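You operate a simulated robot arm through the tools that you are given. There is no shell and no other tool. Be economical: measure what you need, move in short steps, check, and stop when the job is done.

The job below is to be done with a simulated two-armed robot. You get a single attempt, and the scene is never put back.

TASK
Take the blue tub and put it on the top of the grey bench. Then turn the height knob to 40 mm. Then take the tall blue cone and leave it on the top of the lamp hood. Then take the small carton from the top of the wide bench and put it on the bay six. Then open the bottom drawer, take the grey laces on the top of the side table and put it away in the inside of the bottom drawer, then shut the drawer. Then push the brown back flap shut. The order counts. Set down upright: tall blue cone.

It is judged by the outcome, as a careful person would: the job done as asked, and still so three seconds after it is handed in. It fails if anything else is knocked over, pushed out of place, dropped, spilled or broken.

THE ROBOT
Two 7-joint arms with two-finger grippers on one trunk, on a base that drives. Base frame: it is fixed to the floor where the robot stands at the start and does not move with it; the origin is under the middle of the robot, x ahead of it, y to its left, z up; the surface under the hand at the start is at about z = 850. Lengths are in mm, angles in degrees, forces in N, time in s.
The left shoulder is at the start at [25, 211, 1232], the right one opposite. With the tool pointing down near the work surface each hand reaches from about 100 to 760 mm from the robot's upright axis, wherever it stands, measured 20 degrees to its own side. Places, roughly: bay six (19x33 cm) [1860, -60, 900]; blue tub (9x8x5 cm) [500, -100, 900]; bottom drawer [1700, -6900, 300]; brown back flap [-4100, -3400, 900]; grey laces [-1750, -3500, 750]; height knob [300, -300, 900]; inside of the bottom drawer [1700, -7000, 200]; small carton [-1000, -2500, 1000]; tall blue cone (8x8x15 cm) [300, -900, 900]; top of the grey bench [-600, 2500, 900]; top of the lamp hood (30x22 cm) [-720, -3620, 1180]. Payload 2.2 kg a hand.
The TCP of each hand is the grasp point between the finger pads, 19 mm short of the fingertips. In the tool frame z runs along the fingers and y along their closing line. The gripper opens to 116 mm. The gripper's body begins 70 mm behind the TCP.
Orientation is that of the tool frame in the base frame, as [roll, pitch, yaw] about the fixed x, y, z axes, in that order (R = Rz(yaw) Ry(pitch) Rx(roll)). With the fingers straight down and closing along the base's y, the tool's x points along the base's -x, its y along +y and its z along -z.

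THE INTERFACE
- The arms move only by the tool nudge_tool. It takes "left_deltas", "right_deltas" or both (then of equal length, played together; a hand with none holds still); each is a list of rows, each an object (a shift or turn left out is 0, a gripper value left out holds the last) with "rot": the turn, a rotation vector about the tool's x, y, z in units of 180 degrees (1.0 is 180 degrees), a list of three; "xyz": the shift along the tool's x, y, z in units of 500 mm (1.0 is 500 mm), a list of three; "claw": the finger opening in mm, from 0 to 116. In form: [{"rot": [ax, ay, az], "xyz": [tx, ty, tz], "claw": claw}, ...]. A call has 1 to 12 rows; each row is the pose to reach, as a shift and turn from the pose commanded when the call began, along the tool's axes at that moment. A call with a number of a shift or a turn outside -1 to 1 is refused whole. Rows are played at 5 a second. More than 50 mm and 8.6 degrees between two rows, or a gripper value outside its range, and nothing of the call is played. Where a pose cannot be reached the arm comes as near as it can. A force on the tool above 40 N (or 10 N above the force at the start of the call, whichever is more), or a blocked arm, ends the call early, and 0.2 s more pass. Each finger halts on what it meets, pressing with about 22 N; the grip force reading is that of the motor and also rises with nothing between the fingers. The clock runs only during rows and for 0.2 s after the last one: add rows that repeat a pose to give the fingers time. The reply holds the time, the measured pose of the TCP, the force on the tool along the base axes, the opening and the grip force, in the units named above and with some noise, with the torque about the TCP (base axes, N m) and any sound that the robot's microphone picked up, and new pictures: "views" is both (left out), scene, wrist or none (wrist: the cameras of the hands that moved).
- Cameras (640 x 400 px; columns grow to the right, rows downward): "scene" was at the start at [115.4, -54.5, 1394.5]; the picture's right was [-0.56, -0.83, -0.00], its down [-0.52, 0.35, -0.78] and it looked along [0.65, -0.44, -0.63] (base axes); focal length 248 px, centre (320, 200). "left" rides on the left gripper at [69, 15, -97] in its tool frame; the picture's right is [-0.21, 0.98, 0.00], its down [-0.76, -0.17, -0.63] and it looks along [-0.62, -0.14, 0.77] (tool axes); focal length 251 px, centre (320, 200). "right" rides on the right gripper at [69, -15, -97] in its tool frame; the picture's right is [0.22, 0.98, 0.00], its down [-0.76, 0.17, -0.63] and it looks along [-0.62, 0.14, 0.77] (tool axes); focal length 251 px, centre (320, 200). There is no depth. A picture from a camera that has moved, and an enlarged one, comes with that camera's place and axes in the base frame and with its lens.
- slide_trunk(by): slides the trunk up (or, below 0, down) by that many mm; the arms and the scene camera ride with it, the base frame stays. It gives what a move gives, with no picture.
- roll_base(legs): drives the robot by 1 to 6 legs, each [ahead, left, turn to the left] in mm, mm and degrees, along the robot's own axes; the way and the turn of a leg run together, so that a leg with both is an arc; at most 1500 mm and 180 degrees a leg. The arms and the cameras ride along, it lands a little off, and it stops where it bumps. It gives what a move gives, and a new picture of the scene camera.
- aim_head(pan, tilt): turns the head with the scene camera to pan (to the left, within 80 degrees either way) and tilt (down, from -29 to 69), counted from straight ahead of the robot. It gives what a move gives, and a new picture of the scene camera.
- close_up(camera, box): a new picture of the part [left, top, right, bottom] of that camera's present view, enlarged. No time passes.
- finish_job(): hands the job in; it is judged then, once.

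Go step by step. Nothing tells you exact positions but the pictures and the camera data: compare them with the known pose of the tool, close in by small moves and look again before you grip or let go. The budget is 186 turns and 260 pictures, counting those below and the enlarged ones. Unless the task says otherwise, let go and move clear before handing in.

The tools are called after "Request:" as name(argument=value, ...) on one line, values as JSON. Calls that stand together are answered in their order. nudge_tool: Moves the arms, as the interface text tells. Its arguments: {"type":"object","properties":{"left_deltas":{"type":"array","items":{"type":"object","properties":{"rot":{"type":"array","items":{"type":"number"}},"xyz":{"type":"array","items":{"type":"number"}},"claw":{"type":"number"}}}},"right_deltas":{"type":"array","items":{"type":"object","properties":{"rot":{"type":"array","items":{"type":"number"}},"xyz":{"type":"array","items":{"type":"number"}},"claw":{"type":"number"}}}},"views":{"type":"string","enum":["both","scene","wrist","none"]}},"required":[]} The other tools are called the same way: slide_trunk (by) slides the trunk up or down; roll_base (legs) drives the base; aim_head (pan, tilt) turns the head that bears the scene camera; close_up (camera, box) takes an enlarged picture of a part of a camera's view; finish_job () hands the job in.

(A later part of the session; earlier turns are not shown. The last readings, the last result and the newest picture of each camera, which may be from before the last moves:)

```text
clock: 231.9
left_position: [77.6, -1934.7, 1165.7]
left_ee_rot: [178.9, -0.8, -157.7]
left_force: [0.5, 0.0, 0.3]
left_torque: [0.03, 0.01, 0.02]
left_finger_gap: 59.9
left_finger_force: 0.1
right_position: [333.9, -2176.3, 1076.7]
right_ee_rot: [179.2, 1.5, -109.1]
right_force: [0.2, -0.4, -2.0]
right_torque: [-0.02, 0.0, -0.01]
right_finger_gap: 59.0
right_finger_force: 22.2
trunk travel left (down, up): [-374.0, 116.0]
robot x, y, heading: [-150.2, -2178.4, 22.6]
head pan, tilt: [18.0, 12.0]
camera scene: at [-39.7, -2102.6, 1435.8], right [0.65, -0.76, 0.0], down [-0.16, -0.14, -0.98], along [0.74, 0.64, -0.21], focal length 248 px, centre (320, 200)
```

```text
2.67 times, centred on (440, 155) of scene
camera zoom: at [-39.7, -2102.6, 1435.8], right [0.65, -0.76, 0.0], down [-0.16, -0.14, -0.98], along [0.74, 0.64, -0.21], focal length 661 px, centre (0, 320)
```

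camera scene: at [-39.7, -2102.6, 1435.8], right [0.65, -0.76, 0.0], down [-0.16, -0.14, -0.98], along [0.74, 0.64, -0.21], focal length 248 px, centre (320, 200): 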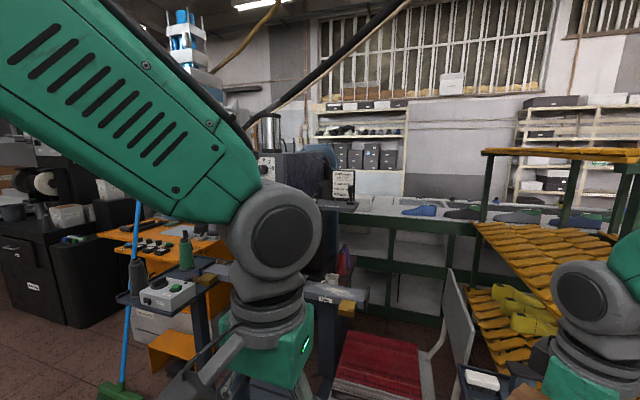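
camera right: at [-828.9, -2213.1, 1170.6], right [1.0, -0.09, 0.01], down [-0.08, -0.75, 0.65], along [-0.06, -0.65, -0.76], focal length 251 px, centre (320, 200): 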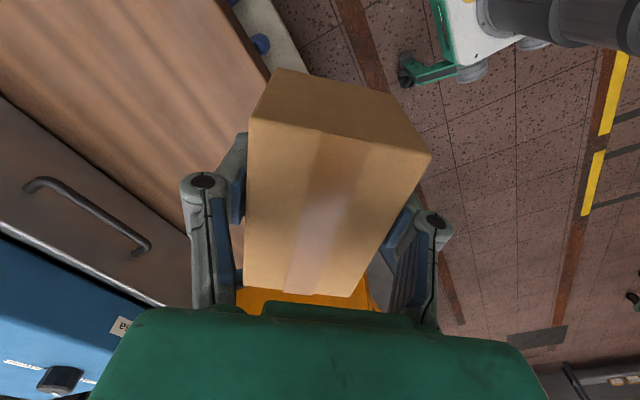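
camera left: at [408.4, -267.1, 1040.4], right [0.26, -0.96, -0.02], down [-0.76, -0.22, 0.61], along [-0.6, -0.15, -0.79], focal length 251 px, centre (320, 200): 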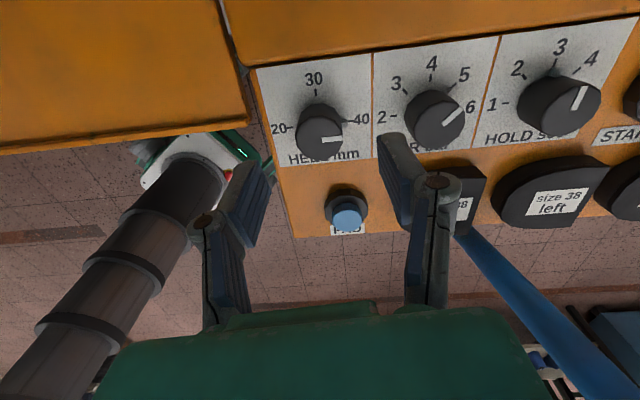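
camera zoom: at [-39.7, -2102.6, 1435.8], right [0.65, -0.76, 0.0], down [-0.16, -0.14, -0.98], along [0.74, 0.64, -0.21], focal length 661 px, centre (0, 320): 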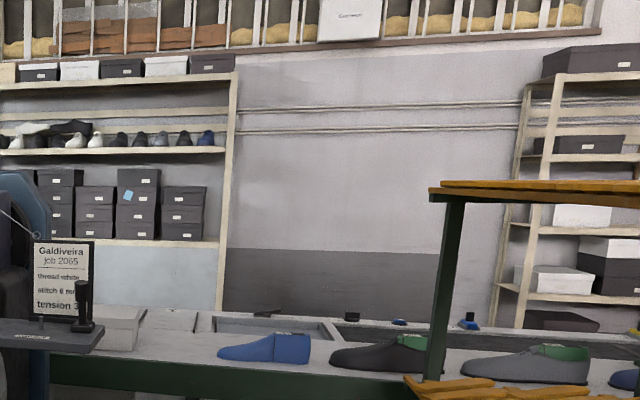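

The long green-framed bench behind the sewing station likely holds the bays, hidden by my elbow. I turn 25° left for a clear view.

Request:
roll_base(legs=[[0, 0, 27]])

Request:
aim_head(pan=0, tilt=15)

Request:
close_up(camera="scene", box=[200, 110, 440, 260])

```text
clock: 233.6
left_position: [-56.6, -1856.6, 1165.3]
left_ee_rot: [178.9, -0.7, -130.7]
left_force: [-0.6, -0.5, -0.5]
left_torque: [0.02, 0.02, 0.0]
left_finger_gap: 59.9
left_finger_force: 0.1
right_position: [279.5, -1956.5, 1076.0]
right_ee_rot: [179.2, 1.5, -82.3]
right_force: [0.0, -0.8, -2.6]
right_torque: [-0.04, 0.01, 0.01]
right_finger_gap: 59.4
right_finger_force: 22.0
trunk travel left (down, up): [-374.0, 116.0]
robot x, y, heading: [-150.8, -2179.6, 49.9]
head pan, tilt: [18.0, 12.0]
camera scene: at [-86.4, -2061.2, 1435.9], right [0.93, -0.38, 0.0], down [-0.08, -0.19, -0.98], along [0.37, 0.9, -0.21], focal length 248 px, centre (320, 200)
```

scene: 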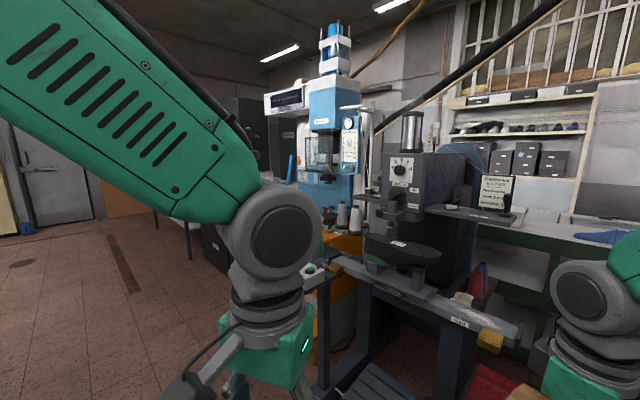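

```text
clock: 234.4
left_position: [-60.1, -1859.6, 1164.8]
left_ee_rot: [178.9, -1.0, -130.8]
left_force: [0.5, 0.6, -0.6]
left_torque: [0.02, 0.03, -0.02]
left_finger_gap: 59.7
left_finger_force: 0.1
right_position: [277.8, -1958.2, 1077.8]
right_ee_rot: [179.3, 1.6, -82.3]
right_force: [-0.6, 0.4, -2.9]
right_torque: [0.0, -0.01, 0.01]
right_finger_gap: 58.9
right_finger_force: 21.9
trunk travel left (down, up): [-374.0, 116.0]
robot x, y, heading: [-149.0, -2180.9, 49.8]
head pan, tilt: [0.0, 15.0]
camera scene: at [-61.8, -2076.1, 1431.0], right [0.76, -0.65, 0.0], down [-0.17, -0.2, -0.97], along [0.62, 0.74, -0.26], focal length 248 px, centre (320, 200)
```

scene: 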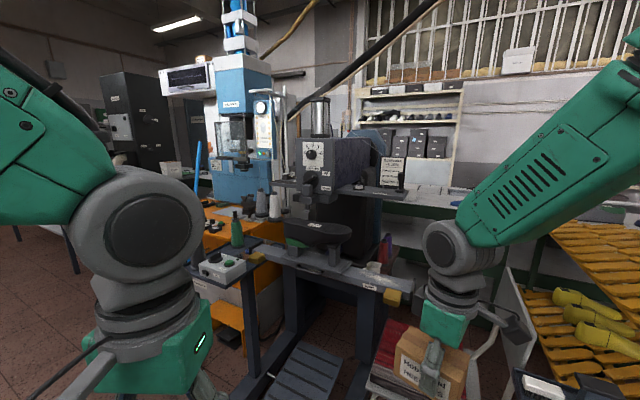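

```text
2.67 times, centred on (320, 185) of scene
camera zoom: at [-61.8, -2076.1, 1431.0], right [0.76, -0.65, 0.0], down [-0.17, -0.2, -0.97], along [0.62, 0.74, -0.26], focal length 661 px, centre (320, 240)
```

zoom: 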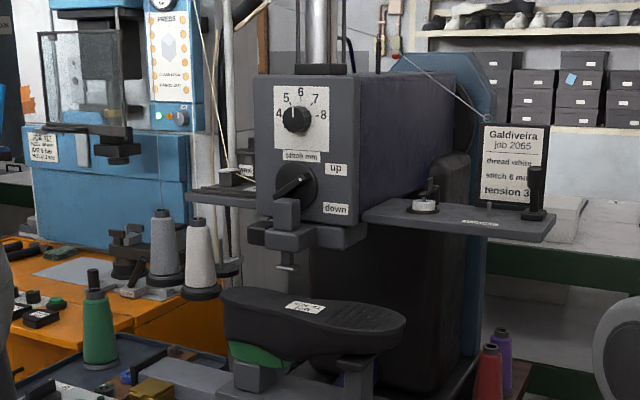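

The sewing station blocks direct access from here. I check for a way in from the south, past the yellow rack.

Request:
roll_base(legs=[[0, 0, -120], [1350, 0, 0], [0, 0, 80]])

Request:
aim_head(pan=0, tilt=12)

Request:
aim_head(pan=50, tilt=12)

```text
clock: 249.6
left_position: [575.0, -3264.8, 1164.2]
left_ee_rot: [178.9, -0.9, -171.4]
left_force: [-1.0, 0.0, 1.6]
left_torque: [-0.03, 0.01, 0.01]
left_finger_gap: 59.9
left_finger_force: 0.0
right_position: [766.8, -3560.2, 1075.8]
right_ee_rot: [179.3, 1.6, -123.1]
right_force: [-0.8, 0.0, -2.5]
right_torque: [0.02, 0.01, -0.02]
right_finger_gap: 59.4
right_finger_force: 21.4
trunk travel left (down, up): [-374.0, 116.0]
robot x, y, heading: [298.0, -3446.8, 8.8]
head pan, tilt: [0.0, 15.0]
camera scene: at [432.7, -3427.8, 1430.9], right [0.16, -0.99, 0.0], down [-0.26, -0.04, -0.97], along [0.95, 0.15, -0.26], focal length 248 px, centre (320, 200)
```

scene: 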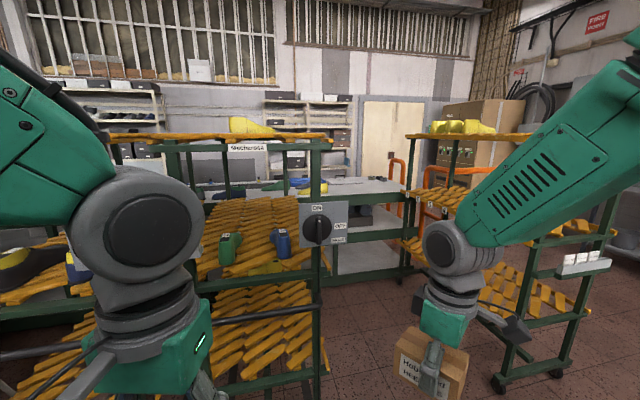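

```text
clock: 250.2
left_position: [572.4, -3265.3, 1162.8]
left_ee_rot: [178.9, -1.4, -171.4]
left_force: [0.1, 1.0, 0.1]
left_torque: [0.0, 0.01, 0.01]
left_finger_gap: 59.7
left_finger_force: 0.0
right_position: [761.8, -3561.5, 1078.4]
right_ee_rot: [179.4, 1.7, -123.0]
right_force: [0.3, 1.0, -2.9]
right_torque: [-0.03, 0.02, 0.01]
right_finger_gap: 59.3
right_finger_force: 22.0
trunk travel left (down, up): [-374.0, 116.0]
robot x, y, heading: [296.5, -3447.5, 9.1]
head pan, tilt: [0.0, 12.0]
camera scene: at [432.7, -3427.7, 1435.8], right [0.16, -0.99, 0.0], down [-0.21, -0.03, -0.98], along [0.97, 0.15, -0.21], focal length 248 px, centre (320, 200)
```

scene: 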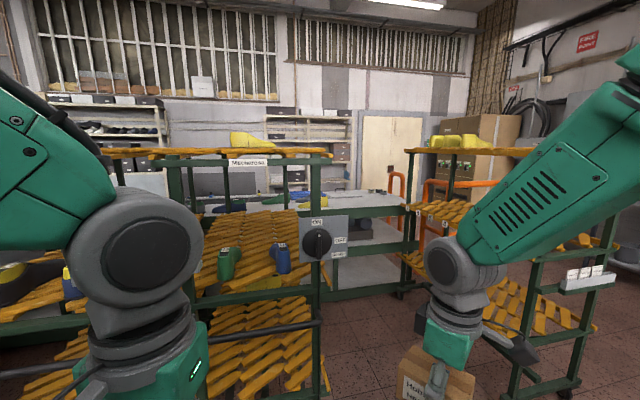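

```text
clock: 251.4
left_position: [570.9, -3265.2, 1163.6]
left_ee_rot: [179.0, -1.3, -171.4]
left_force: [-0.1, -0.2, -0.8]
left_torque: [0.01, 0.02, 0.0]
left_finger_gap: 60.1
left_finger_force: 0.1
right_position: [765.2, -3560.2, 1077.9]
right_ee_rot: [179.4, 1.7, -123.0]
right_force: [0.1, -0.1, -2.4]
right_torque: [0.01, 0.03, -0.01]
right_finger_gap: 59.0
right_finger_force: 22.0
trunk travel left (down, up): [-374.0, 116.0]
robot x, y, heading: [295.1, -3447.4, 8.9]
head pan, tilt: [50.0, 12.0]
camera scene: at [388.6, -3362.4, 1436.0], right [0.86, -0.52, 0.0], down [-0.11, -0.18, -0.98], along [0.5, 0.84, -0.21], focal length 248 px, centre (320, 200)
```

scene: 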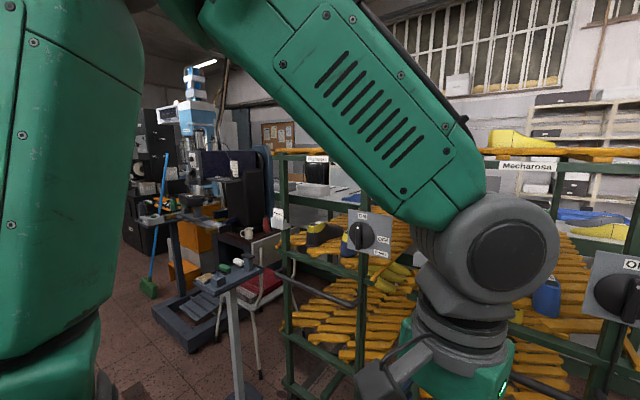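

Bays probably face the wall side; the passage past the racks' right end leads around the bench end. I drive into the gap between the racks and look.

Request:
roll_base(legs=[[0, 0, -22], [1300, 0, 0]])

Request:
aim_head(pan=0, tilt=20)

Request:
aim_head(pan=55, tilt=15)

```text
clock: 256.7
left_position: [1401.8, -3564.3, 1165.7]
left_ee_rot: [178.6, -0.9, 166.8]
left_force: [0.0, 0.3, -0.1]
left_torque: [0.0, -0.01, 0.03]
left_finger_gap: 60.1
left_finger_force: 0.1
right_position: [1471.8, -3911.0, 1080.5]
right_ee_rot: [179.6, 1.9, -144.7]
right_force: [0.3, 0.0, -2.6]
right_torque: [0.0, -0.02, 0.02]
right_finger_gap: 59.1
right_finger_force: 22.5
trunk travel left (down, up): [-374.0, 116.0]
robot x, y, heading: [1088.6, -3637.7, -12.6]
head pan, tilt: [50.0, 12.0]
stopped in leg 2: the robot was blocked; the commanded pose is now the measured one
camera scene: at [1190.5, -3597.0, 1437.7], right [0.6, -0.8, 0.0], down [-0.16, -0.12, -0.98], along [0.78, 0.59, -0.2], focal length 248 px, centre (320, 200)
```

scene: 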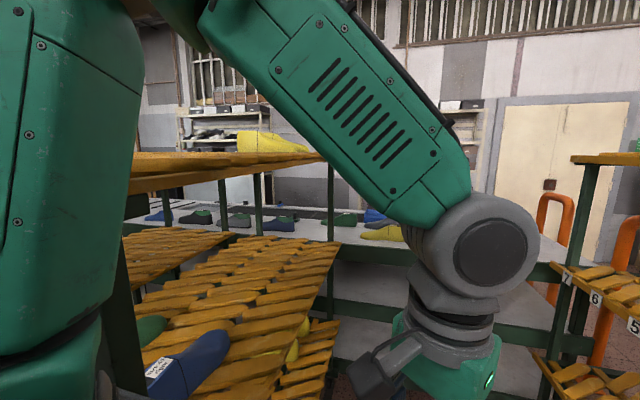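

```text
clock: 257.9
left_position: [1404.0, -3563.9, 1166.4]
left_ee_rot: [178.7, -1.0, 166.7]
left_force: [-0.6, 0.1, -0.3]
left_torque: [-0.02, -0.02, -0.02]
left_finger_gap: 60.0
left_finger_force: 0.1
right_position: [1472.2, -3909.8, 1081.9]
right_ee_rot: [179.6, 2.0, -144.7]
right_force: [0.1, -0.3, -2.5]
right_torque: [-0.03, 0.04, -0.02]
right_finger_gap: 59.2
right_finger_force: 22.0
trunk travel left (down, up): [-374.0, 116.0]
robot x, y, heading: [1092.3, -3633.4, -12.5]
head pan, tilt: [0.0, 20.0]
camera scene: at [1206.7, -3675.2, 1424.0], right [-0.22, -0.97, -0.01], down [-0.32, 0.08, -0.94], along [0.92, -0.21, -0.34], focal length 248 px, centre (320, 200)
```

scene: 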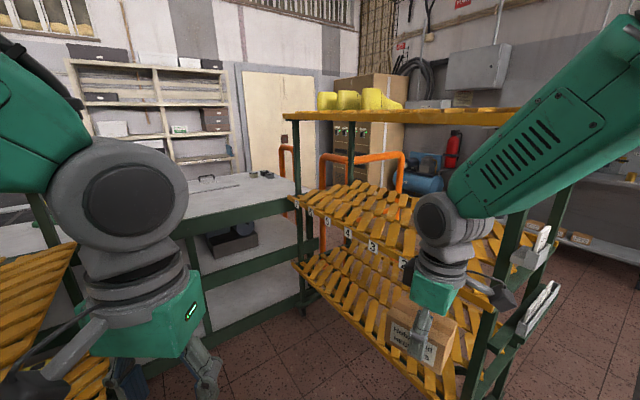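

```text
clock: 259.1
left_position: [1402.8, -3564.6, 1166.2]
left_ee_rot: [178.7, -0.8, 166.7]
left_force: [-1.0, 0.4, 0.0]
left_torque: [0.05, 0.03, 0.01]
left_finger_gap: 60.0
left_finger_force: 0.0
right_position: [1472.3, -3910.5, 1081.5]
right_ee_rot: [179.6, 2.0, -144.7]
right_force: [0.2, 0.3, -2.5]
right_torque: [-0.01, 0.03, 0.01]
right_finger_gap: 59.3
right_finger_force: 21.7
trunk travel left (down, up): [-374.0, 116.0]
robot x, y, heading: [1091.5, -3631.5, -12.6]
head pan, tilt: [55.0, 15.0]
camera scene: at [1185.2, -3592.0, 1432.7], right [0.67, -0.74, 0.0], down [-0.18, -0.16, -0.97], along [0.72, 0.65, -0.25], focal length 248 px, centre (320, 200)
```

scene: 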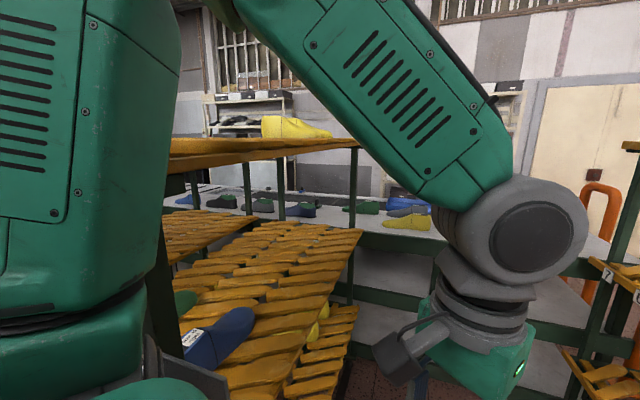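

I bumped something at the left—probably the first rack. I back out straight and inspect.

Request:
roll_base(legs=[[-450, 0, 0]])

Request:
aim_head(pan=25, tilt=35)

```text
clock: 261.8
left_position: [971.8, -3465.0, 1162.3]
left_ee_rot: [178.9, -1.5, 167.0]
left_force: [-0.3, -0.1, -0.2]
left_torque: [0.0, -0.01, 0.02]
left_finger_gap: 59.9
left_finger_force: 0.0
right_position: [1043.4, -3810.3, 1078.0]
right_ee_rot: [179.3, 1.6, -144.5]
right_force: [-0.7, 0.0, -2.0]
right_torque: [0.01, 0.02, -0.02]
right_finger_gap: 59.0
right_finger_force: 21.8
trunk travel left (down, up): [-374.0, 116.0]
robot x, y, heading: [650.9, -3534.5, -12.8]
head pan, tilt: [55.0, 15.0]
camera scene: at [763.7, -3481.9, 1431.0], right [0.67, -0.74, 0.0], down [-0.2, -0.17, -0.97], along [0.71, 0.65, -0.26], focal length 248 px, centre (320, 200)
```

scene: 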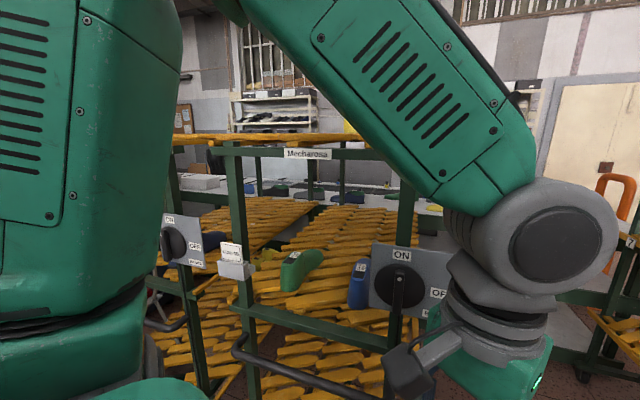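

```text
clock: 262.8
left_position: [969.5, -3468.0, 1161.9]
left_ee_rot: [178.6, -1.9, 166.8]
left_force: [0.2, 0.7, 0.8]
left_torque: [-0.02, 0.03, 0.0]
left_finger_gap: 60.0
left_finger_force: 0.0
right_position: [1039.5, -3814.0, 1078.5]
right_ee_rot: [179.3, 1.8, -144.7]
right_force: [-0.6, -0.6, -2.8]
right_torque: [-0.02, 0.06, 0.0]
right_finger_gap: 59.0
right_finger_force: 22.2
trunk travel left (down, up): [-374.0, 116.0]
robot x, y, heading: [651.9, -3536.3, -12.8]
head pan, tilt: [25.0, 35.0]
camera scene: at [778.7, -3528.2, 1399.1], right [0.21, -0.98, 0.0], down [-0.56, -0.12, -0.82], along [0.8, 0.18, -0.57], focal length 248 px, centre (320, 200)
```

scene: 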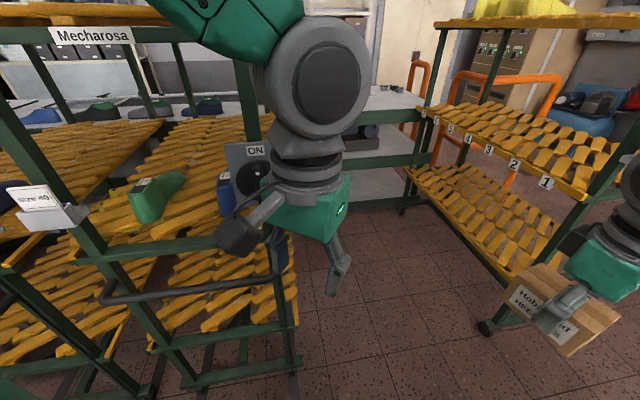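

Rack 1 stands where it was; this pocket is a dead end toward the bay. I go back up the aisle to look at the bay from the north side, near the start area.

Request:
roll_base(legs=[[0, 0, 155], [950, 0, 0], [0, 0, -42], [1450, 0, 0], [630, 0, 0], [900, 0, -5]])

Request:
aim_head(pan=-60, tilt=10)

```text
clock: 290.2
left_position: [-875.0, 195.8, 1161.7]
left_ee_rot: [178.8, -1.8, -82.6]
left_force: [0.6, 0.4, -0.2]
left_torque: [-0.01, -0.01, -0.01]
left_finger_gap: 60.2
left_finger_force: 0.0
right_position: [-575.1, 382.2, 1079.0]
right_ee_rot: [179.4, 1.7, -34.3]
right_force: [0.1, 1.5, -3.0]
right_torque: [0.03, -0.04, 0.01]
right_finger_gap: 59.3
right_finger_force: 21.9
trunk travel left (down, up): [-374.0, 116.0]
robot x, y, heading: [-700.0, -77.6, 97.8]
head pan, tilt: [25.0, 35.0]
camera scene: at [-751.1, 37.2, 1399.1], right [0.84, 0.54, 0.0], down [0.31, -0.49, -0.82], along [-0.44, 0.69, -0.58], focal length 248 px, centre (320, 200)
```

scene: 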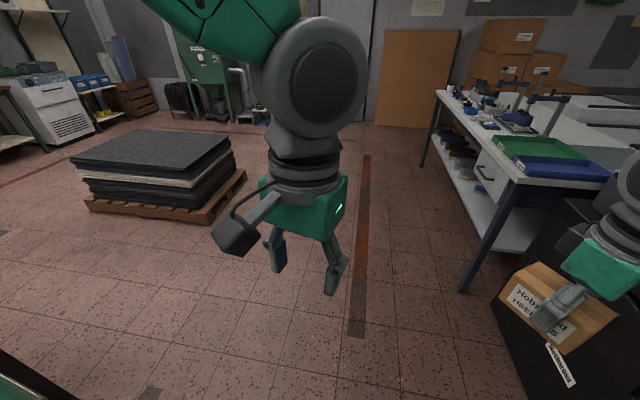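

```text
clock: 291.8
left_position: [-874.9, 192.9, 1160.0]
left_ee_rot: [178.8, -2.1, -82.7]
left_force: [0.7, 0.0, 0.9]
left_torque: [0.0, -0.01, 0.01]
left_finger_gap: 59.8
left_finger_force: 0.0
right_position: [-574.8, 380.0, 1078.9]
right_ee_rot: [179.4, 1.9, -34.3]
right_force: [0.1, 0.2, -2.2]
right_torque: [0.0, -0.04, -0.02]
right_finger_gap: 59.2
right_finger_force: 21.7
trunk travel left (down, up): [-374.0, 116.0]
robot x, y, heading: [-700.9, -74.8, 97.6]
head pan, tilt: [-60.0, 10.0]
camera scene: at [-630.1, 20.4, 1439.2], right [0.61, -0.79, 0.0], down [-0.14, -0.11, -0.98], along [0.78, 0.6, -0.18], focal length 248 px, centre (320, 200)
```

scene: 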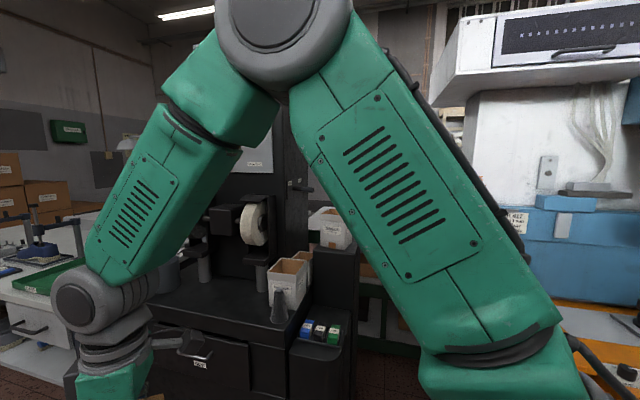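

Request:
roll_base(legs=[[0, 0, -78]])

Request:
aim_head(pan=0, tilt=10)

Request:
close_up(camera="scene", box=[180, 100, 420, 260])

```text
clock: 295.6
left_position: [-470.0, 151.4, 1159.2]
left_ee_rot: [178.8, -2.0, -160.8]
left_force: [-0.8, 0.1, -0.3]
left_torque: [0.02, 0.0, 0.02]
left_finger_gap: 60.0
left_finger_force: 0.0
right_position: [-224.6, -104.4, 1081.2]
right_ee_rot: [179.5, 1.8, -112.3]
right_force: [-0.2, -0.2, -1.8]
right_torque: [-0.05, -0.01, -0.03]
right_finger_gap: 58.8
right_finger_force: 22.4
trunk travel left (down, up): [-374.0, 116.0]
robot x, y, heading: [-697.7, -78.7, 19.6]
head pan, tilt: [-60.0, 10.0]
camera scene: at [-587.1, -125.0, 1439.2], right [-0.65, -0.76, 0.0], down [-0.14, 0.11, -0.98], along [0.75, -0.64, -0.18], focal length 248 px, centre (320, 200)
```

scene: 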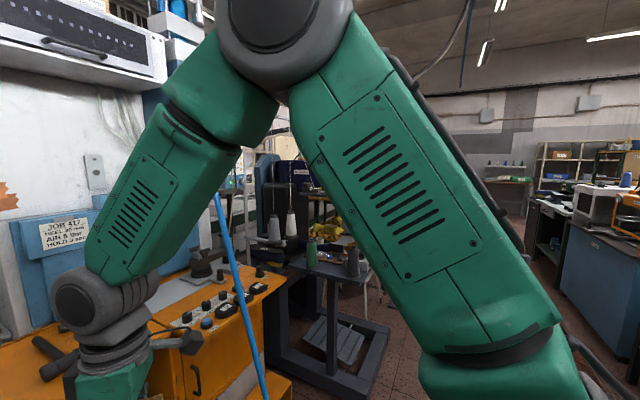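

```text
clock: 296.9
left_position: [-472.9, 149.5, 1158.0]
left_ee_rot: [178.7, -2.5, -160.8]
left_force: [-1.0, -0.5, -0.5]
left_torque: [0.0, 0.0, -0.03]
left_finger_gap: 60.0
left_finger_force: 0.1
right_position: [-228.0, -104.9, 1081.7]
right_ee_rot: [179.5, 1.8, -112.3]
right_force: [-0.6, -0.5, -1.8]
right_torque: [-0.02, 0.02, 0.01]
right_finger_gap: 59.0
right_finger_force: 21.5
trunk travel left (down, up): [-374.0, 116.0]
robot x, y, heading: [-698.9, -76.4, 19.6]
head pan, tilt: [0.0, 10.0]
camera scene: at [-570.3, -33.6, 1439.1], right [0.33, -0.94, 0.0], down [-0.17, -0.06, -0.98], along [0.93, 0.33, -0.18], focal length 248 px, centre (320, 200)
```

scene: 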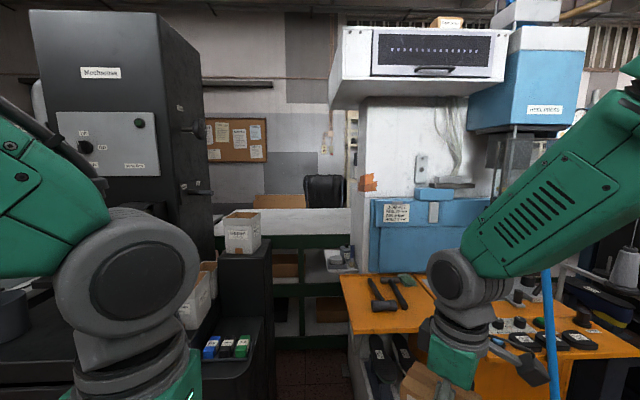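

```text
2.50 times, centred on (300, 180) of scene
camera zoom: at [-570.3, -33.6, 1439.1], right [0.33, -0.94, 0.0], down [-0.17, -0.06, -0.98], along [0.93, 0.33, -0.18], focal length 620 px, centre (370, 250)
```

zoom: 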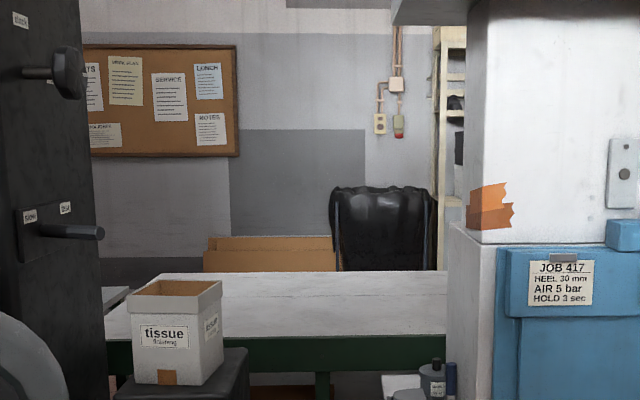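

The bay lies on the far (wall) side of the long line bench. I'll check the route from the south, past the second rack: drive down the aisle and look east.

Request:
roll_base(legs=[[0, 0, -95.6], [1450, 0, 0], [1450, 0, 0], [0, 0, 7], [965, 0, 0], [965, 0, 0]])

Request:
roll_base(legs=[[0, 0, 75]])

Request:
aim_head(pan=0, tilt=15)

```text
clock: 324.8
left_position: [982.0, -4908.4, 1159.1]
left_ee_rot: [178.8, -2.4, 111.4]
left_force: [-0.1, 0.0, -0.3]
left_torque: [-0.03, -0.04, 0.02]
left_finger_gap: 60.1
left_finger_force: 0.2
right_position: [737.1, -5164.2, 1080.5]
right_ee_rot: [179.7, 1.8, 159.9]
right_force: [0.1, -0.9, -2.9]
right_torque: [0.04, 0.01, 0.0]
right_finger_gap: 59.1
right_finger_force: 21.7
trunk travel left (down, up): [-374.0, 116.0]
robot x, y, heading: [748.8, -4698.6, -68.2]
head pan, tilt: [0.0, 10.0]
camera scene: at [796.5, -4817.8, 1439.2], right [-0.93, -0.37, 0.0], down [-0.07, 0.16, -0.98], along [0.37, -0.91, -0.18], focal length 248 px, centre (320, 200)
```

scene: 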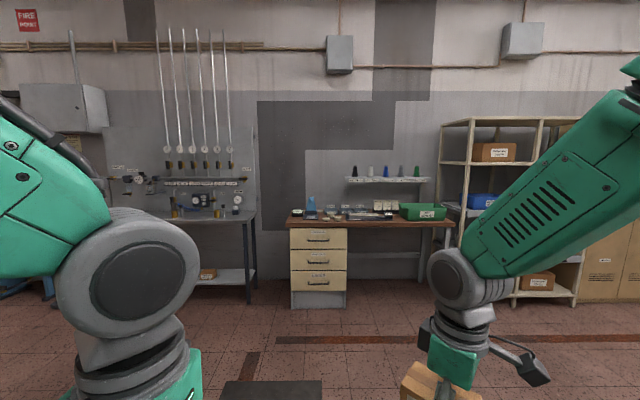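

```text
clock: 328.4
left_position: [1014.6, -4520.1, 1157.4]
left_ee_rot: [178.7, -2.6, -173.5]
left_force: [0.7, 0.8, -0.4]
left_torque: [0.02, -0.01, -0.02]
left_finger_gap: 60.4
left_finger_force: 0.0
right_position: [1196.9, -4821.4, 1081.0]
right_ee_rot: [179.7, 1.9, -124.9]
right_force: [0.7, 0.2, -3.0]
right_torque: [0.0, 0.0, -0.01]
right_finger_gap: 59.1
right_finger_force: 22.1
trunk travel left (down, up): [-374.0, 116.0]
robot x, y, heading: [743.2, -4691.6, 6.8]
head pan, tilt: [0.0, 10.0]
camera scene: at [881.3, -4676.3, 1439.1], right [0.12, -0.99, 0.0], down [-0.18, -0.02, -0.98], along [0.98, 0.12, -0.18], focal length 248 px, centre (320, 200)
```

scene: 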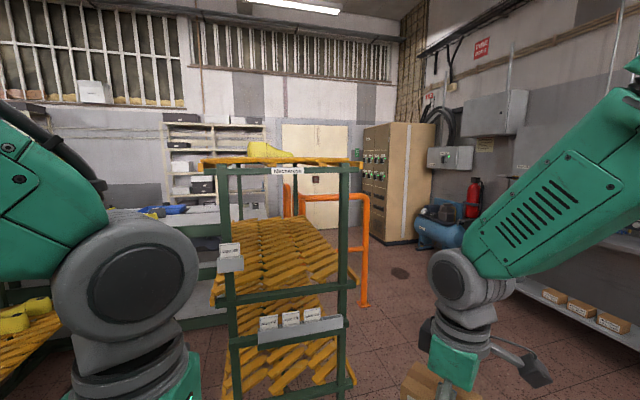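

```text
clock: 329.1
left_position: [1011.3, -4519.8, 1156.9]
left_ee_rot: [178.8, -2.8, -173.5]
left_force: [-0.3, 0.7, -0.4]
left_torque: [-0.03, 0.02, -0.01]
left_finger_gap: 59.9
left_finger_force: 0.0
right_position: [1194.6, -4823.4, 1082.4]
right_ee_rot: [179.7, 2.0, -125.1]
right_force: [-0.1, 0.0, -1.9]
right_torque: [-0.04, 0.05, -0.05]
right_finger_gap: 59.0
right_finger_force: 22.0
trunk travel left (down, up): [-374.0, 116.0]
robot x, y, heading: [746.5, -4690.3, 6.8]
head pan, tilt: [0.0, 15.0]
camera scene: at [881.8, -4676.0, 1431.0], right [0.12, -0.99, 0.0], down [-0.26, -0.03, -0.97], along [0.96, 0.12, -0.26], focal length 248 px, centre (320, 200)
```

scene: 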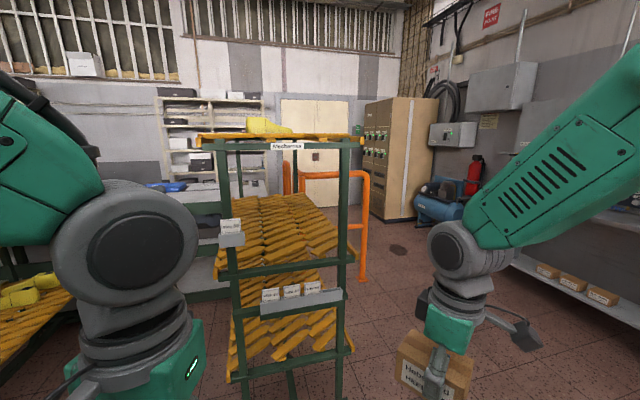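

There's open floor on the right leading around to the wall side. I drive past the second rack's end and look again.

Request:
roll_base(legs=[[0, 0, -34], [1300, 0, 0], [0, 0, 35]])

Request:
aim_head(pan=20, tilt=20)

```text
clock: 338.9
left_position: [2156.5, -5098.8, 1156.1]
left_ee_rot: [178.7, -2.9, -172.1]
left_force: [-1.2, 0.2, -0.9]
left_torque: [0.0, 0.03, 0.02]
left_finger_gap: 59.8
left_finger_force: 0.1
right_position: [2348.1, -5396.0, 1082.6]
right_ee_rot: [179.7, 2.0, -123.6]
right_force: [0.3, 0.3, -2.3]
right_torque: [0.02, 0.04, -0.04]
right_finger_gap: 58.9
right_finger_force: 21.4
trunk travel left (down, up): [-374.0, 116.0]
robot x, y, heading: [1895.6, -5274.0, 8.3]
head pan, tilt: [0.0, 15.0]
camera scene: at [2031.3, -5258.3, 1431.0], right [0.14, -0.99, 0.0], down [-0.26, -0.04, -0.97], along [0.96, 0.14, -0.26], focal length 248 px, centre (320, 200)
```

scene: 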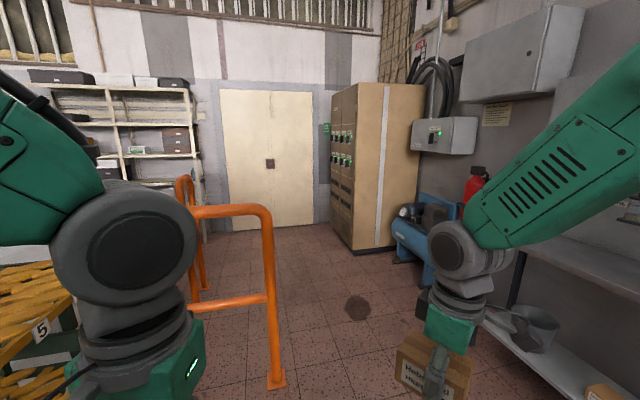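

```text
clock: 339.7
left_position: [2155.0, -5098.2, 1153.6]
left_ee_rot: [178.9, -3.1, -172.0]
left_force: [0.0, 0.6, -0.6]
left_torque: [0.01, -0.04, 0.0]
left_finger_gap: 60.0
left_finger_force: 0.1
right_position: [2347.0, -5395.7, 1084.3]
right_ee_rot: [179.8, 2.1, -123.6]
right_force: [0.2, -0.2, -3.5]
right_torque: [-0.03, 0.0, 0.0]
right_finger_gap: 58.9
right_finger_force: 22.2
trunk travel left (down, up): [-374.0, 116.0]
robot x, y, heading: [1900.6, -5272.5, 8.1]
head pan, tilt: [20.0, 20.0]
camera scene: at [2020.5, -5226.5, 1422.9], right [0.47, -0.88, 0.0], down [-0.3, -0.16, -0.94], along [0.83, 0.44, -0.34], focal length 248 px, centre (320, 200)
```

scene: 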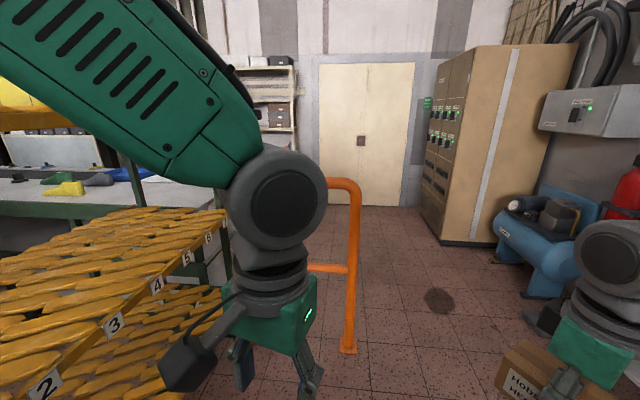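

The way round the orange barrier to the wall-side walkway is clear. I drive around it.

Request:
roll_base(legs=[[0, 0, -10], [1420, 0, 0], [0, 0, 36], [1450, 0, 0], [150, 0, 0], [0, 0, 79]])

Request:
aim_head(pan=0, tilt=20)

```text
clock: 360.3
left_position: [4387.8, -4204.0, 1155.4]
left_ee_rot: [178.8, -3.1, -66.5]
left_force: [0.2, -0.2, 0.4]
left_torque: [-0.01, -0.01, -0.01]
left_finger_gap: 59.8
left_finger_force: 0.0
right_position: [4622.3, -3938.9, 1082.9]
right_ee_rot: [179.8, 1.9, -18.0]
right_force: [0.0, 0.5, -3.2]
right_torque: [0.0, 0.0, 0.01]
right_finger_gap: 59.2
right_finger_force: 22.1
trunk travel left (down, up): [-374.0, 116.0]
robot x, y, heading: [4627.7, -4404.3, 113.9]
head pan, tilt: [20.0, 20.0]
camera scene: at [4546.3, -4301.0, 1422.8], right [0.72, 0.69, 0.0], down [0.24, -0.25, -0.94], along [-0.65, 0.68, -0.34], focal length 248 px, centre (320, 200)
```

scene: 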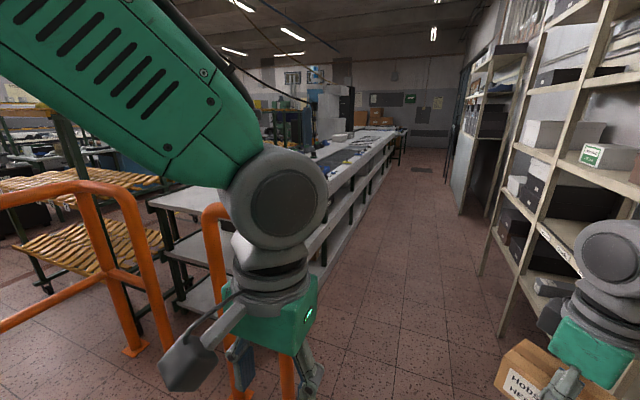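

```text
clock: 361.1
left_position: [4387.2, -4208.0, 1154.0]
left_ee_rot: [178.8, -3.3, -66.5]
left_force: [-0.9, -0.1, -1.5]
left_torque: [0.02, -0.01, -0.01]
left_finger_gap: 59.9
left_finger_force: 0.0
right_position: [4623.3, -3943.0, 1084.5]
right_ee_rot: [179.9, 2.1, -18.1]
right_force: [-0.5, 0.5, -3.6]
right_torque: [0.01, -0.01, 0.01]
right_finger_gap: 59.1
right_finger_force: 22.3
trunk travel left (down, up): [-374.0, 116.0]
robot x, y, heading: [4630.2, -4404.1, 113.8]
head pan, tilt: [0.0, 20.0]
camera scene: at [4573.1, -4283.2, 1422.8], right [0.91, 0.41, 0.0], down [0.14, -0.32, -0.94], along [-0.38, 0.86, -0.34], focal length 248 px, centre (320, 200)
```

scene: 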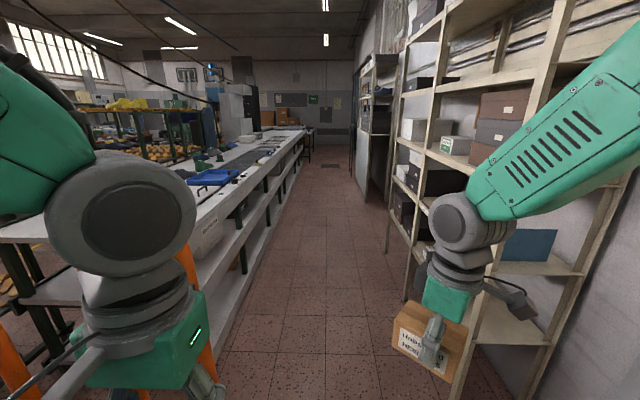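

The walkway between the line bench and the shelves is open, about 1.4 m wide. I drive up it towards the bay.

Request:
roll_base(legs=[[1450, 0, 0], [1450, 0, 0], [1000, 0, 0]])

Request:
aim_head(pan=10, tilt=25)

```text
clock: 379.9
left_position: [2771.0, -674.4, 1153.2]
left_ee_rot: [178.8, -3.4, -65.6]
left_force: [0.5, 0.8, 0.0]
left_torque: [0.0, 0.0, 0.0]
left_finger_gap: 60.1
left_finger_force: 0.0
right_position: [3000.4, -404.6, 1084.3]
right_ee_rot: [179.9, 2.1, -17.2]
right_force: [1.0, -0.3, -1.9]
right_torque: [-0.01, -0.04, 0.02]
right_finger_gap: 59.1
right_finger_force: 22.0
trunk travel left (down, up): [-374.0, 116.0]
robot x, y, heading: [3014.0, -868.1, 115.0]
head pan, tilt: [0.0, 20.0]
camera scene: at [2957.4, -746.8, 1422.9], right [0.91, 0.42, 0.0], down [0.14, -0.31, -0.94], along [-0.39, 0.85, -0.34], focal length 248 px, centre (320, 200)
```

scene: 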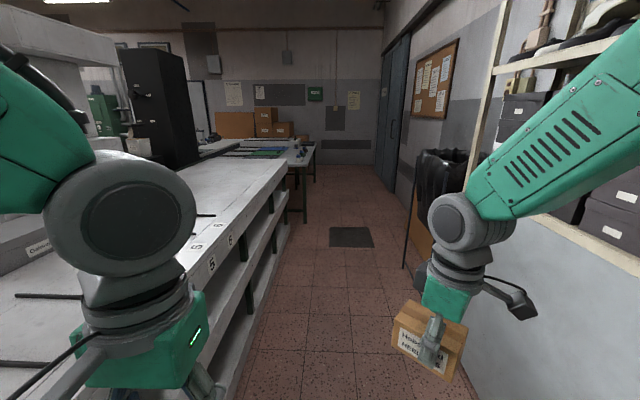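

```text
clock: 380.6
left_position: [2771.0, -676.1, 1152.8]
left_ee_rot: [178.8, -3.6, -65.6]
left_force: [1.1, 0.5, 0.4]
left_torque: [0.0, 0.02, -0.02]
left_finger_gap: 59.7
left_finger_force: 0.0
right_position: [3002.3, -404.8, 1086.0]
right_ee_rot: [-179.9, 2.2, -17.1]
right_force: [0.0, -0.4, -2.5]
right_torque: [0.01, -0.04, 0.04]
right_finger_gap: 58.9
right_finger_force: 22.2
trunk travel left (down, up): [-374.0, 116.0]
robot x, y, heading: [3010.6, -870.5, 114.9]
head pan, tilt: [10.0, 25.0]
camera scene: at [2943.6, -755.2, 1414.7], right [0.82, 0.57, 0.0], down [0.24, -0.35, -0.91], along [-0.52, 0.74, -0.43], focal length 248 px, centre (320, 200)
```

scene: 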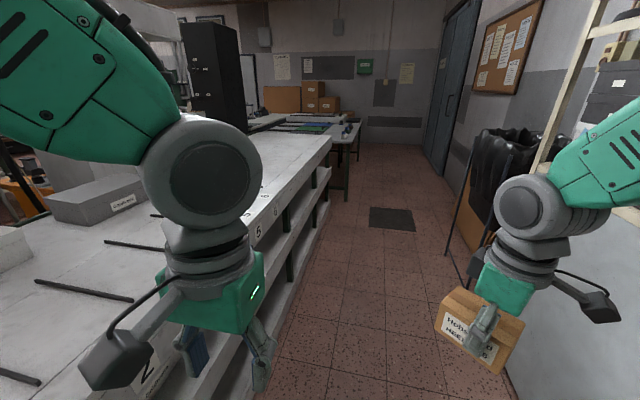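

The bench edge carries bay numbers; "6" is just ahead on the left. I drive on, easing right, then turn left to face the bay.

Request:
roll_base(legs=[[1064, -120, 0], [0, 0, 88]])

Request:
aim_head(pan=0, tilt=35)

```text
clock: 389.8
left_position: [2479.5, -91.2, 1152.8]
left_ee_rot: [178.8, -3.6, 22.2]
left_force: [-0.3, 0.6, -0.8]
left_torque: [0.0, 0.0, -0.03]
left_finger_gap: 60.0
left_finger_force: 0.0
right_position: [2217.9, 148.7, 1084.8]
right_ee_rot: [-179.9, 2.3, 70.7]
right_force: [0.5, 0.1, -2.9]
right_torque: [0.03, 0.01, -0.02]
right_finger_gap: 59.3
right_finger_force: 21.6
trunk travel left (down, up): [-374.0, 116.0]
robot x, y, heading: [2683.8, 137.6, -157.5]
head pan, tilt: [10.0, 25.0]
camera scene: at [2564.8, 75.4, 1414.7], right [-0.54, 0.84, 0.0], down [0.36, 0.23, -0.91], along [-0.76, -0.49, -0.43], focal length 248 px, centre (320, 200)
```

scene: 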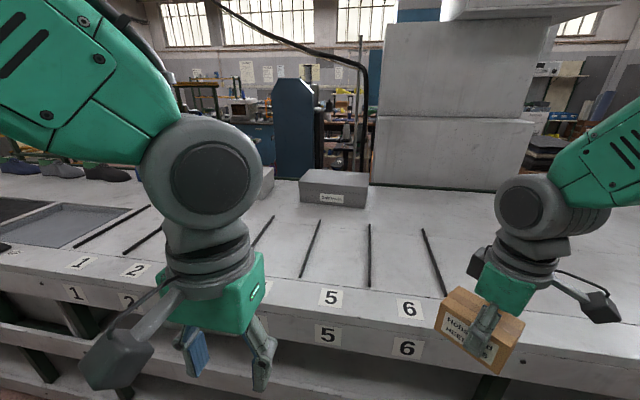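

```text
clock: 390.6
left_position: [2482.5, -91.4, 1151.1]
left_ee_rot: [178.8, -4.1, 22.2]
left_force: [0.4, -0.3, 0.6]
left_torque: [-0.05, 0.02, 0.03]
left_finger_gap: 59.9
left_finger_force: 0.0
right_position: [2219.8, 148.6, 1085.9]
right_ee_rot: [-179.9, 2.2, 70.7]
right_force: [-0.4, -0.3, -2.0]
right_torque: [0.02, 0.01, 0.0]
right_finger_gap: 59.1
right_finger_force: 22.1
trunk travel left (down, up): [-374.0, 116.0]
robot x, y, heading: [2682.8, 139.2, -157.6]
head pan, tilt: [0.0, 35.0]
camera scene: at [2561.3, 91.0, 1399.0], right [-0.38, 0.92, 0.0], down [0.53, 0.22, -0.82], along [-0.75, -0.31, -0.58], focal length 248 px, centre (320, 200)
```

scene: 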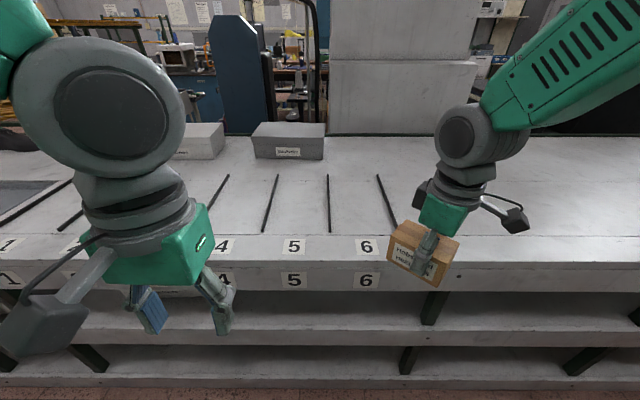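

Bay 6 is clearly marked, free, centre ≈[1875,-52]. I roll forward 220 mm, then bring the carton over the bay aligned with it.

Request:
roll_base(legs=[[220, 0, 0]])

Request:
nudge_tool(right_deltas=[{"rot": [0, 0, 0.045], "xyz": [-0.056, -0.036, 0], "claw": 40}, {"rot": [0, 0, 0.09], "xyz": [-0.113, -0.072, 0], "claw": 40}, {"rot": [0, 0, 0.135], "xyz": [-0.17, -0.108, 0], "claw": 40}, {"rot": [0, 0, 0.18], "xyz": [-0.226, -0.144, 0], "claw": 40}, {"rot": [0, 0, 0.225], "xyz": [-0.283, -0.18, 0], "claw": 40}, {"rot": [0, 0, 0.268], "xyz": [-0.339, -0.215, 0], "claw": 40}, {"rot": [0, 0, 0.268], "xyz": [-0.339, -0.215, 0], "claw": 40}], views="both")

```text
clock: 392.2
left_position: [2281.0, -174.2, 1153.6]
left_ee_rot: [178.8, -3.7, 22.2]
left_force: [-0.4, 0.0, -0.3]
left_torque: [0.0, 0.0, 0.02]
left_finger_gap: 59.9
left_finger_force: 0.1
right_position: [2019.8, 64.2, 1086.5]
right_ee_rot: [-179.9, 2.1, 70.8]
right_force: [-0.4, 0.9, -2.4]
right_torque: [0.03, 0.01, -0.01]
right_finger_gap: 59.1
right_finger_force: 21.6
trunk travel left (down, up): [-374.0, 116.0]
robot x, y, heading: [2482.4, 54.9, -157.4]
head pan, tilt: [0.0, 35.0]
camera scene: at [2362.0, 7.7, 1399.2], right [-0.38, 0.92, 0.0], down [0.53, 0.22, -0.82], along [-0.76, -0.31, -0.57], focal length 248 px, centre (320, 200)
```

scene: 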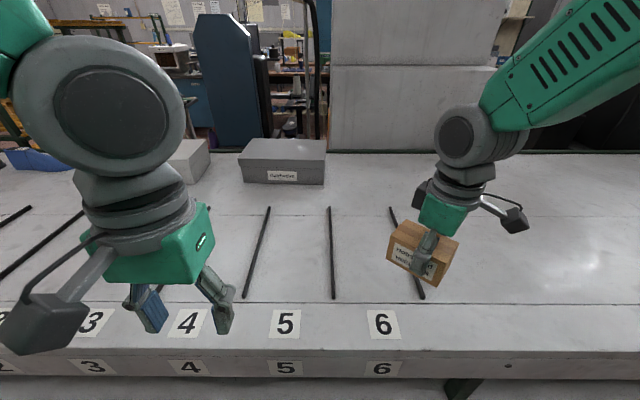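

```text
clock: 393.8
left_position: [2285.2, -173.7, 1150.2]
left_ee_rot: [178.8, -4.2, 22.3]
left_force: [0.3, 0.4, 0.3]
left_torque: [0.04, 0.03, 0.0]
left_finger_gap: 59.7
left_finger_force: 0.1
right_position: [1864.7, -59.8, 1095.2]
right_ee_rot: [178.4, 1.7, 22.5]
right_force: [1.1, 0.0, -2.7]
right_torque: [0.03, -0.01, 0.0]
right_finger_gap: 59.2
right_finger_force: 21.9
trunk travel left (down, up): [-374.0, 116.0]
robot x, y, heading: [2480.8, 60.3, -157.4]
head pan, tilt: [0.0, 35.0]
camera scene: at [2360.5, 6.2, 1399.0], right [-0.38, 0.92, 0.0], down [0.53, 0.22, -0.82], along [-0.75, -0.31, -0.58], focal length 248 px, centre (320, 200)
camera right: at [1923.1, -16.0, 1188.3], right [0.57, -0.82, 0.02], down [-0.63, -0.42, 0.66], along [-0.53, -0.39, -0.75], focal length 251 px, centre (320, 200)
```

scene: 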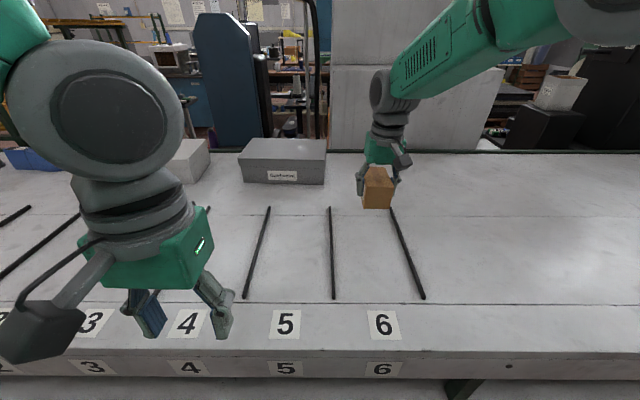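
right: 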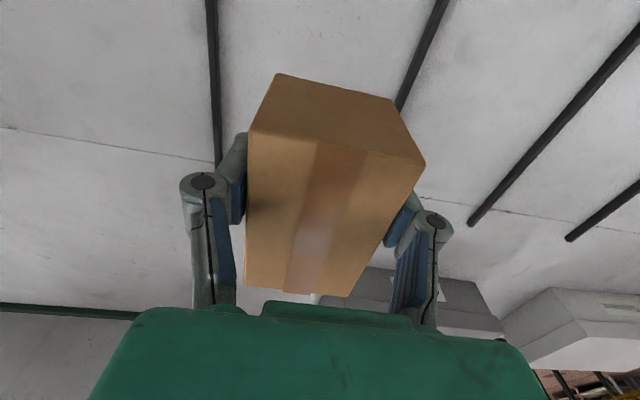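

The carton is centred over bay 6. Lowering to just above the surface.

Request:
nudge_tool(right_deltas=[{"xyz": [0, 0, 0.08], "claw": 40}, {"xyz": [0, 0, 0.16], "claw": 40}, {"xyz": [0, 0, 0.24], "claw": 40}, {"xyz": [0, 0, 0.3], "claw": 40}, {"xyz": [0, 0, 0.3], "claw": 40}, {"xyz": [0, 0, 0.3], "claw": 40}], views="wrist")

```text
clock: 395.2
left_position: [2283.0, -175.4, 1149.2]
left_ee_rot: [178.8, -4.2, 22.2]
left_force: [-0.1, 0.1, -0.2]
left_torque: [-0.05, 0.01, -0.04]
left_finger_gap: 60.1
left_finger_force: 0.0
right_position: [1861.2, -66.0, 943.0]
right_ee_rot: [178.4, 1.6, 22.5]
right_force: [0.9, 1.0, -2.5]
right_torque: [0.01, -0.04, 0.02]
right_finger_gap: 59.0
right_finger_force: 21.7
trunk travel left (down, up): [-374.0, 116.0]
robot x, y, heading: [2478.3, 56.8, -157.5]
head pan, tilt: [0.0, 35.0]
camera right: at [1920.2, -22.6, 1036.9], right [0.57, -0.82, 0.02], down [-0.63, -0.42, 0.66], along [-0.53, -0.39, -0.75], focal length 251 px, centre (320, 200)
```

right: 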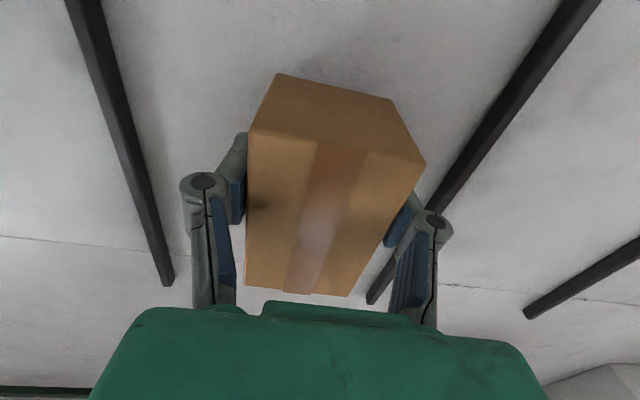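

Request:
nudge_tool(right_deltas=[{"xyz": [0, 0, 0.016], "claw": 40}, {"xyz": [0, 0, 0.028], "claw": 40}, {"xyz": [0, 0, 0.028], "claw": 40}], views="none")

Request:
nudge_tool(right_deltas=[{"xyz": [0, 0, 0.01], "claw": 40}, {"xyz": [0, 0, 0.01], "claw": 40}], views="none")

Request:
nudge_tool(right_deltas=[{"xyz": [0, 0, 0.01], "claw": 40}, {"xyz": [0, 0, 0.01], "claw": 40}], views="none")

```text
clock: 396.0
left_position: [2283.7, -174.3, 1151.9]
left_ee_rot: [178.8, -3.9, 22.3]
left_force: [0.9, -0.4, 0.5]
left_torque: [0.01, 0.01, -0.01]
left_finger_gap: 59.9
left_finger_force: 0.0
right_position: [1861.0, -66.7, 931.1]
right_ee_rot: [178.5, 1.9, 22.5]
right_force: [-2.0, 0.8, 20.7]
right_torque: [0.14, -0.14, 0.08]
right_finger_gap: 59.4
right_finger_force: 21.7
trunk travel left (down, up): [-374.0, 116.0]
robot x, y, heading: [2482.4, 58.2, -157.6]
head pan, tilt: [0.0, 35.0]
```

```text
clock: 396.6
left_position: [2283.8, -174.3, 1153.4]
left_ee_rot: [179.0, -3.9, 22.2]
left_force: [0.5, 0.7, 1.4]
left_torque: [0.02, 0.0, 0.02]
left_finger_gap: 60.0
left_finger_force: 0.0
right_position: [1862.1, -67.6, 925.8]
right_ee_rot: [178.3, 1.8, 22.4]
right_force: [-0.6, 0.2, 22.7]
right_torque: [0.04, 0.02, -0.01]
right_finger_gap: 59.5
right_finger_force: 21.5
trunk travel left (down, up): [-374.0, 116.0]
robot x, y, heading: [2481.5, 58.2, -157.4]
head pan, tilt: [0.0, 35.0]
```

```text
clock: 397.2
left_position: [2285.5, -174.2, 1152.4]
left_ee_rot: [179.0, -3.8, 22.3]
left_force: [1.0, -0.3, -0.8]
left_torque: [0.01, 0.02, -0.04]
left_finger_gap: 59.8
left_finger_force: 0.0
right_position: [1861.9, -67.4, 921.7]
right_ee_rot: [178.4, 1.6, 22.5]
right_force: [1.4, 0.5, 21.2]
right_torque: [0.01, -0.09, -0.05]
right_finger_gap: 59.2
right_finger_force: 22.0
trunk travel left (down, up): [-374.0, 116.0]
robot x, y, heading: [2483.0, 56.9, -157.6]
head pan, tilt: [0.0, 35.0]
```

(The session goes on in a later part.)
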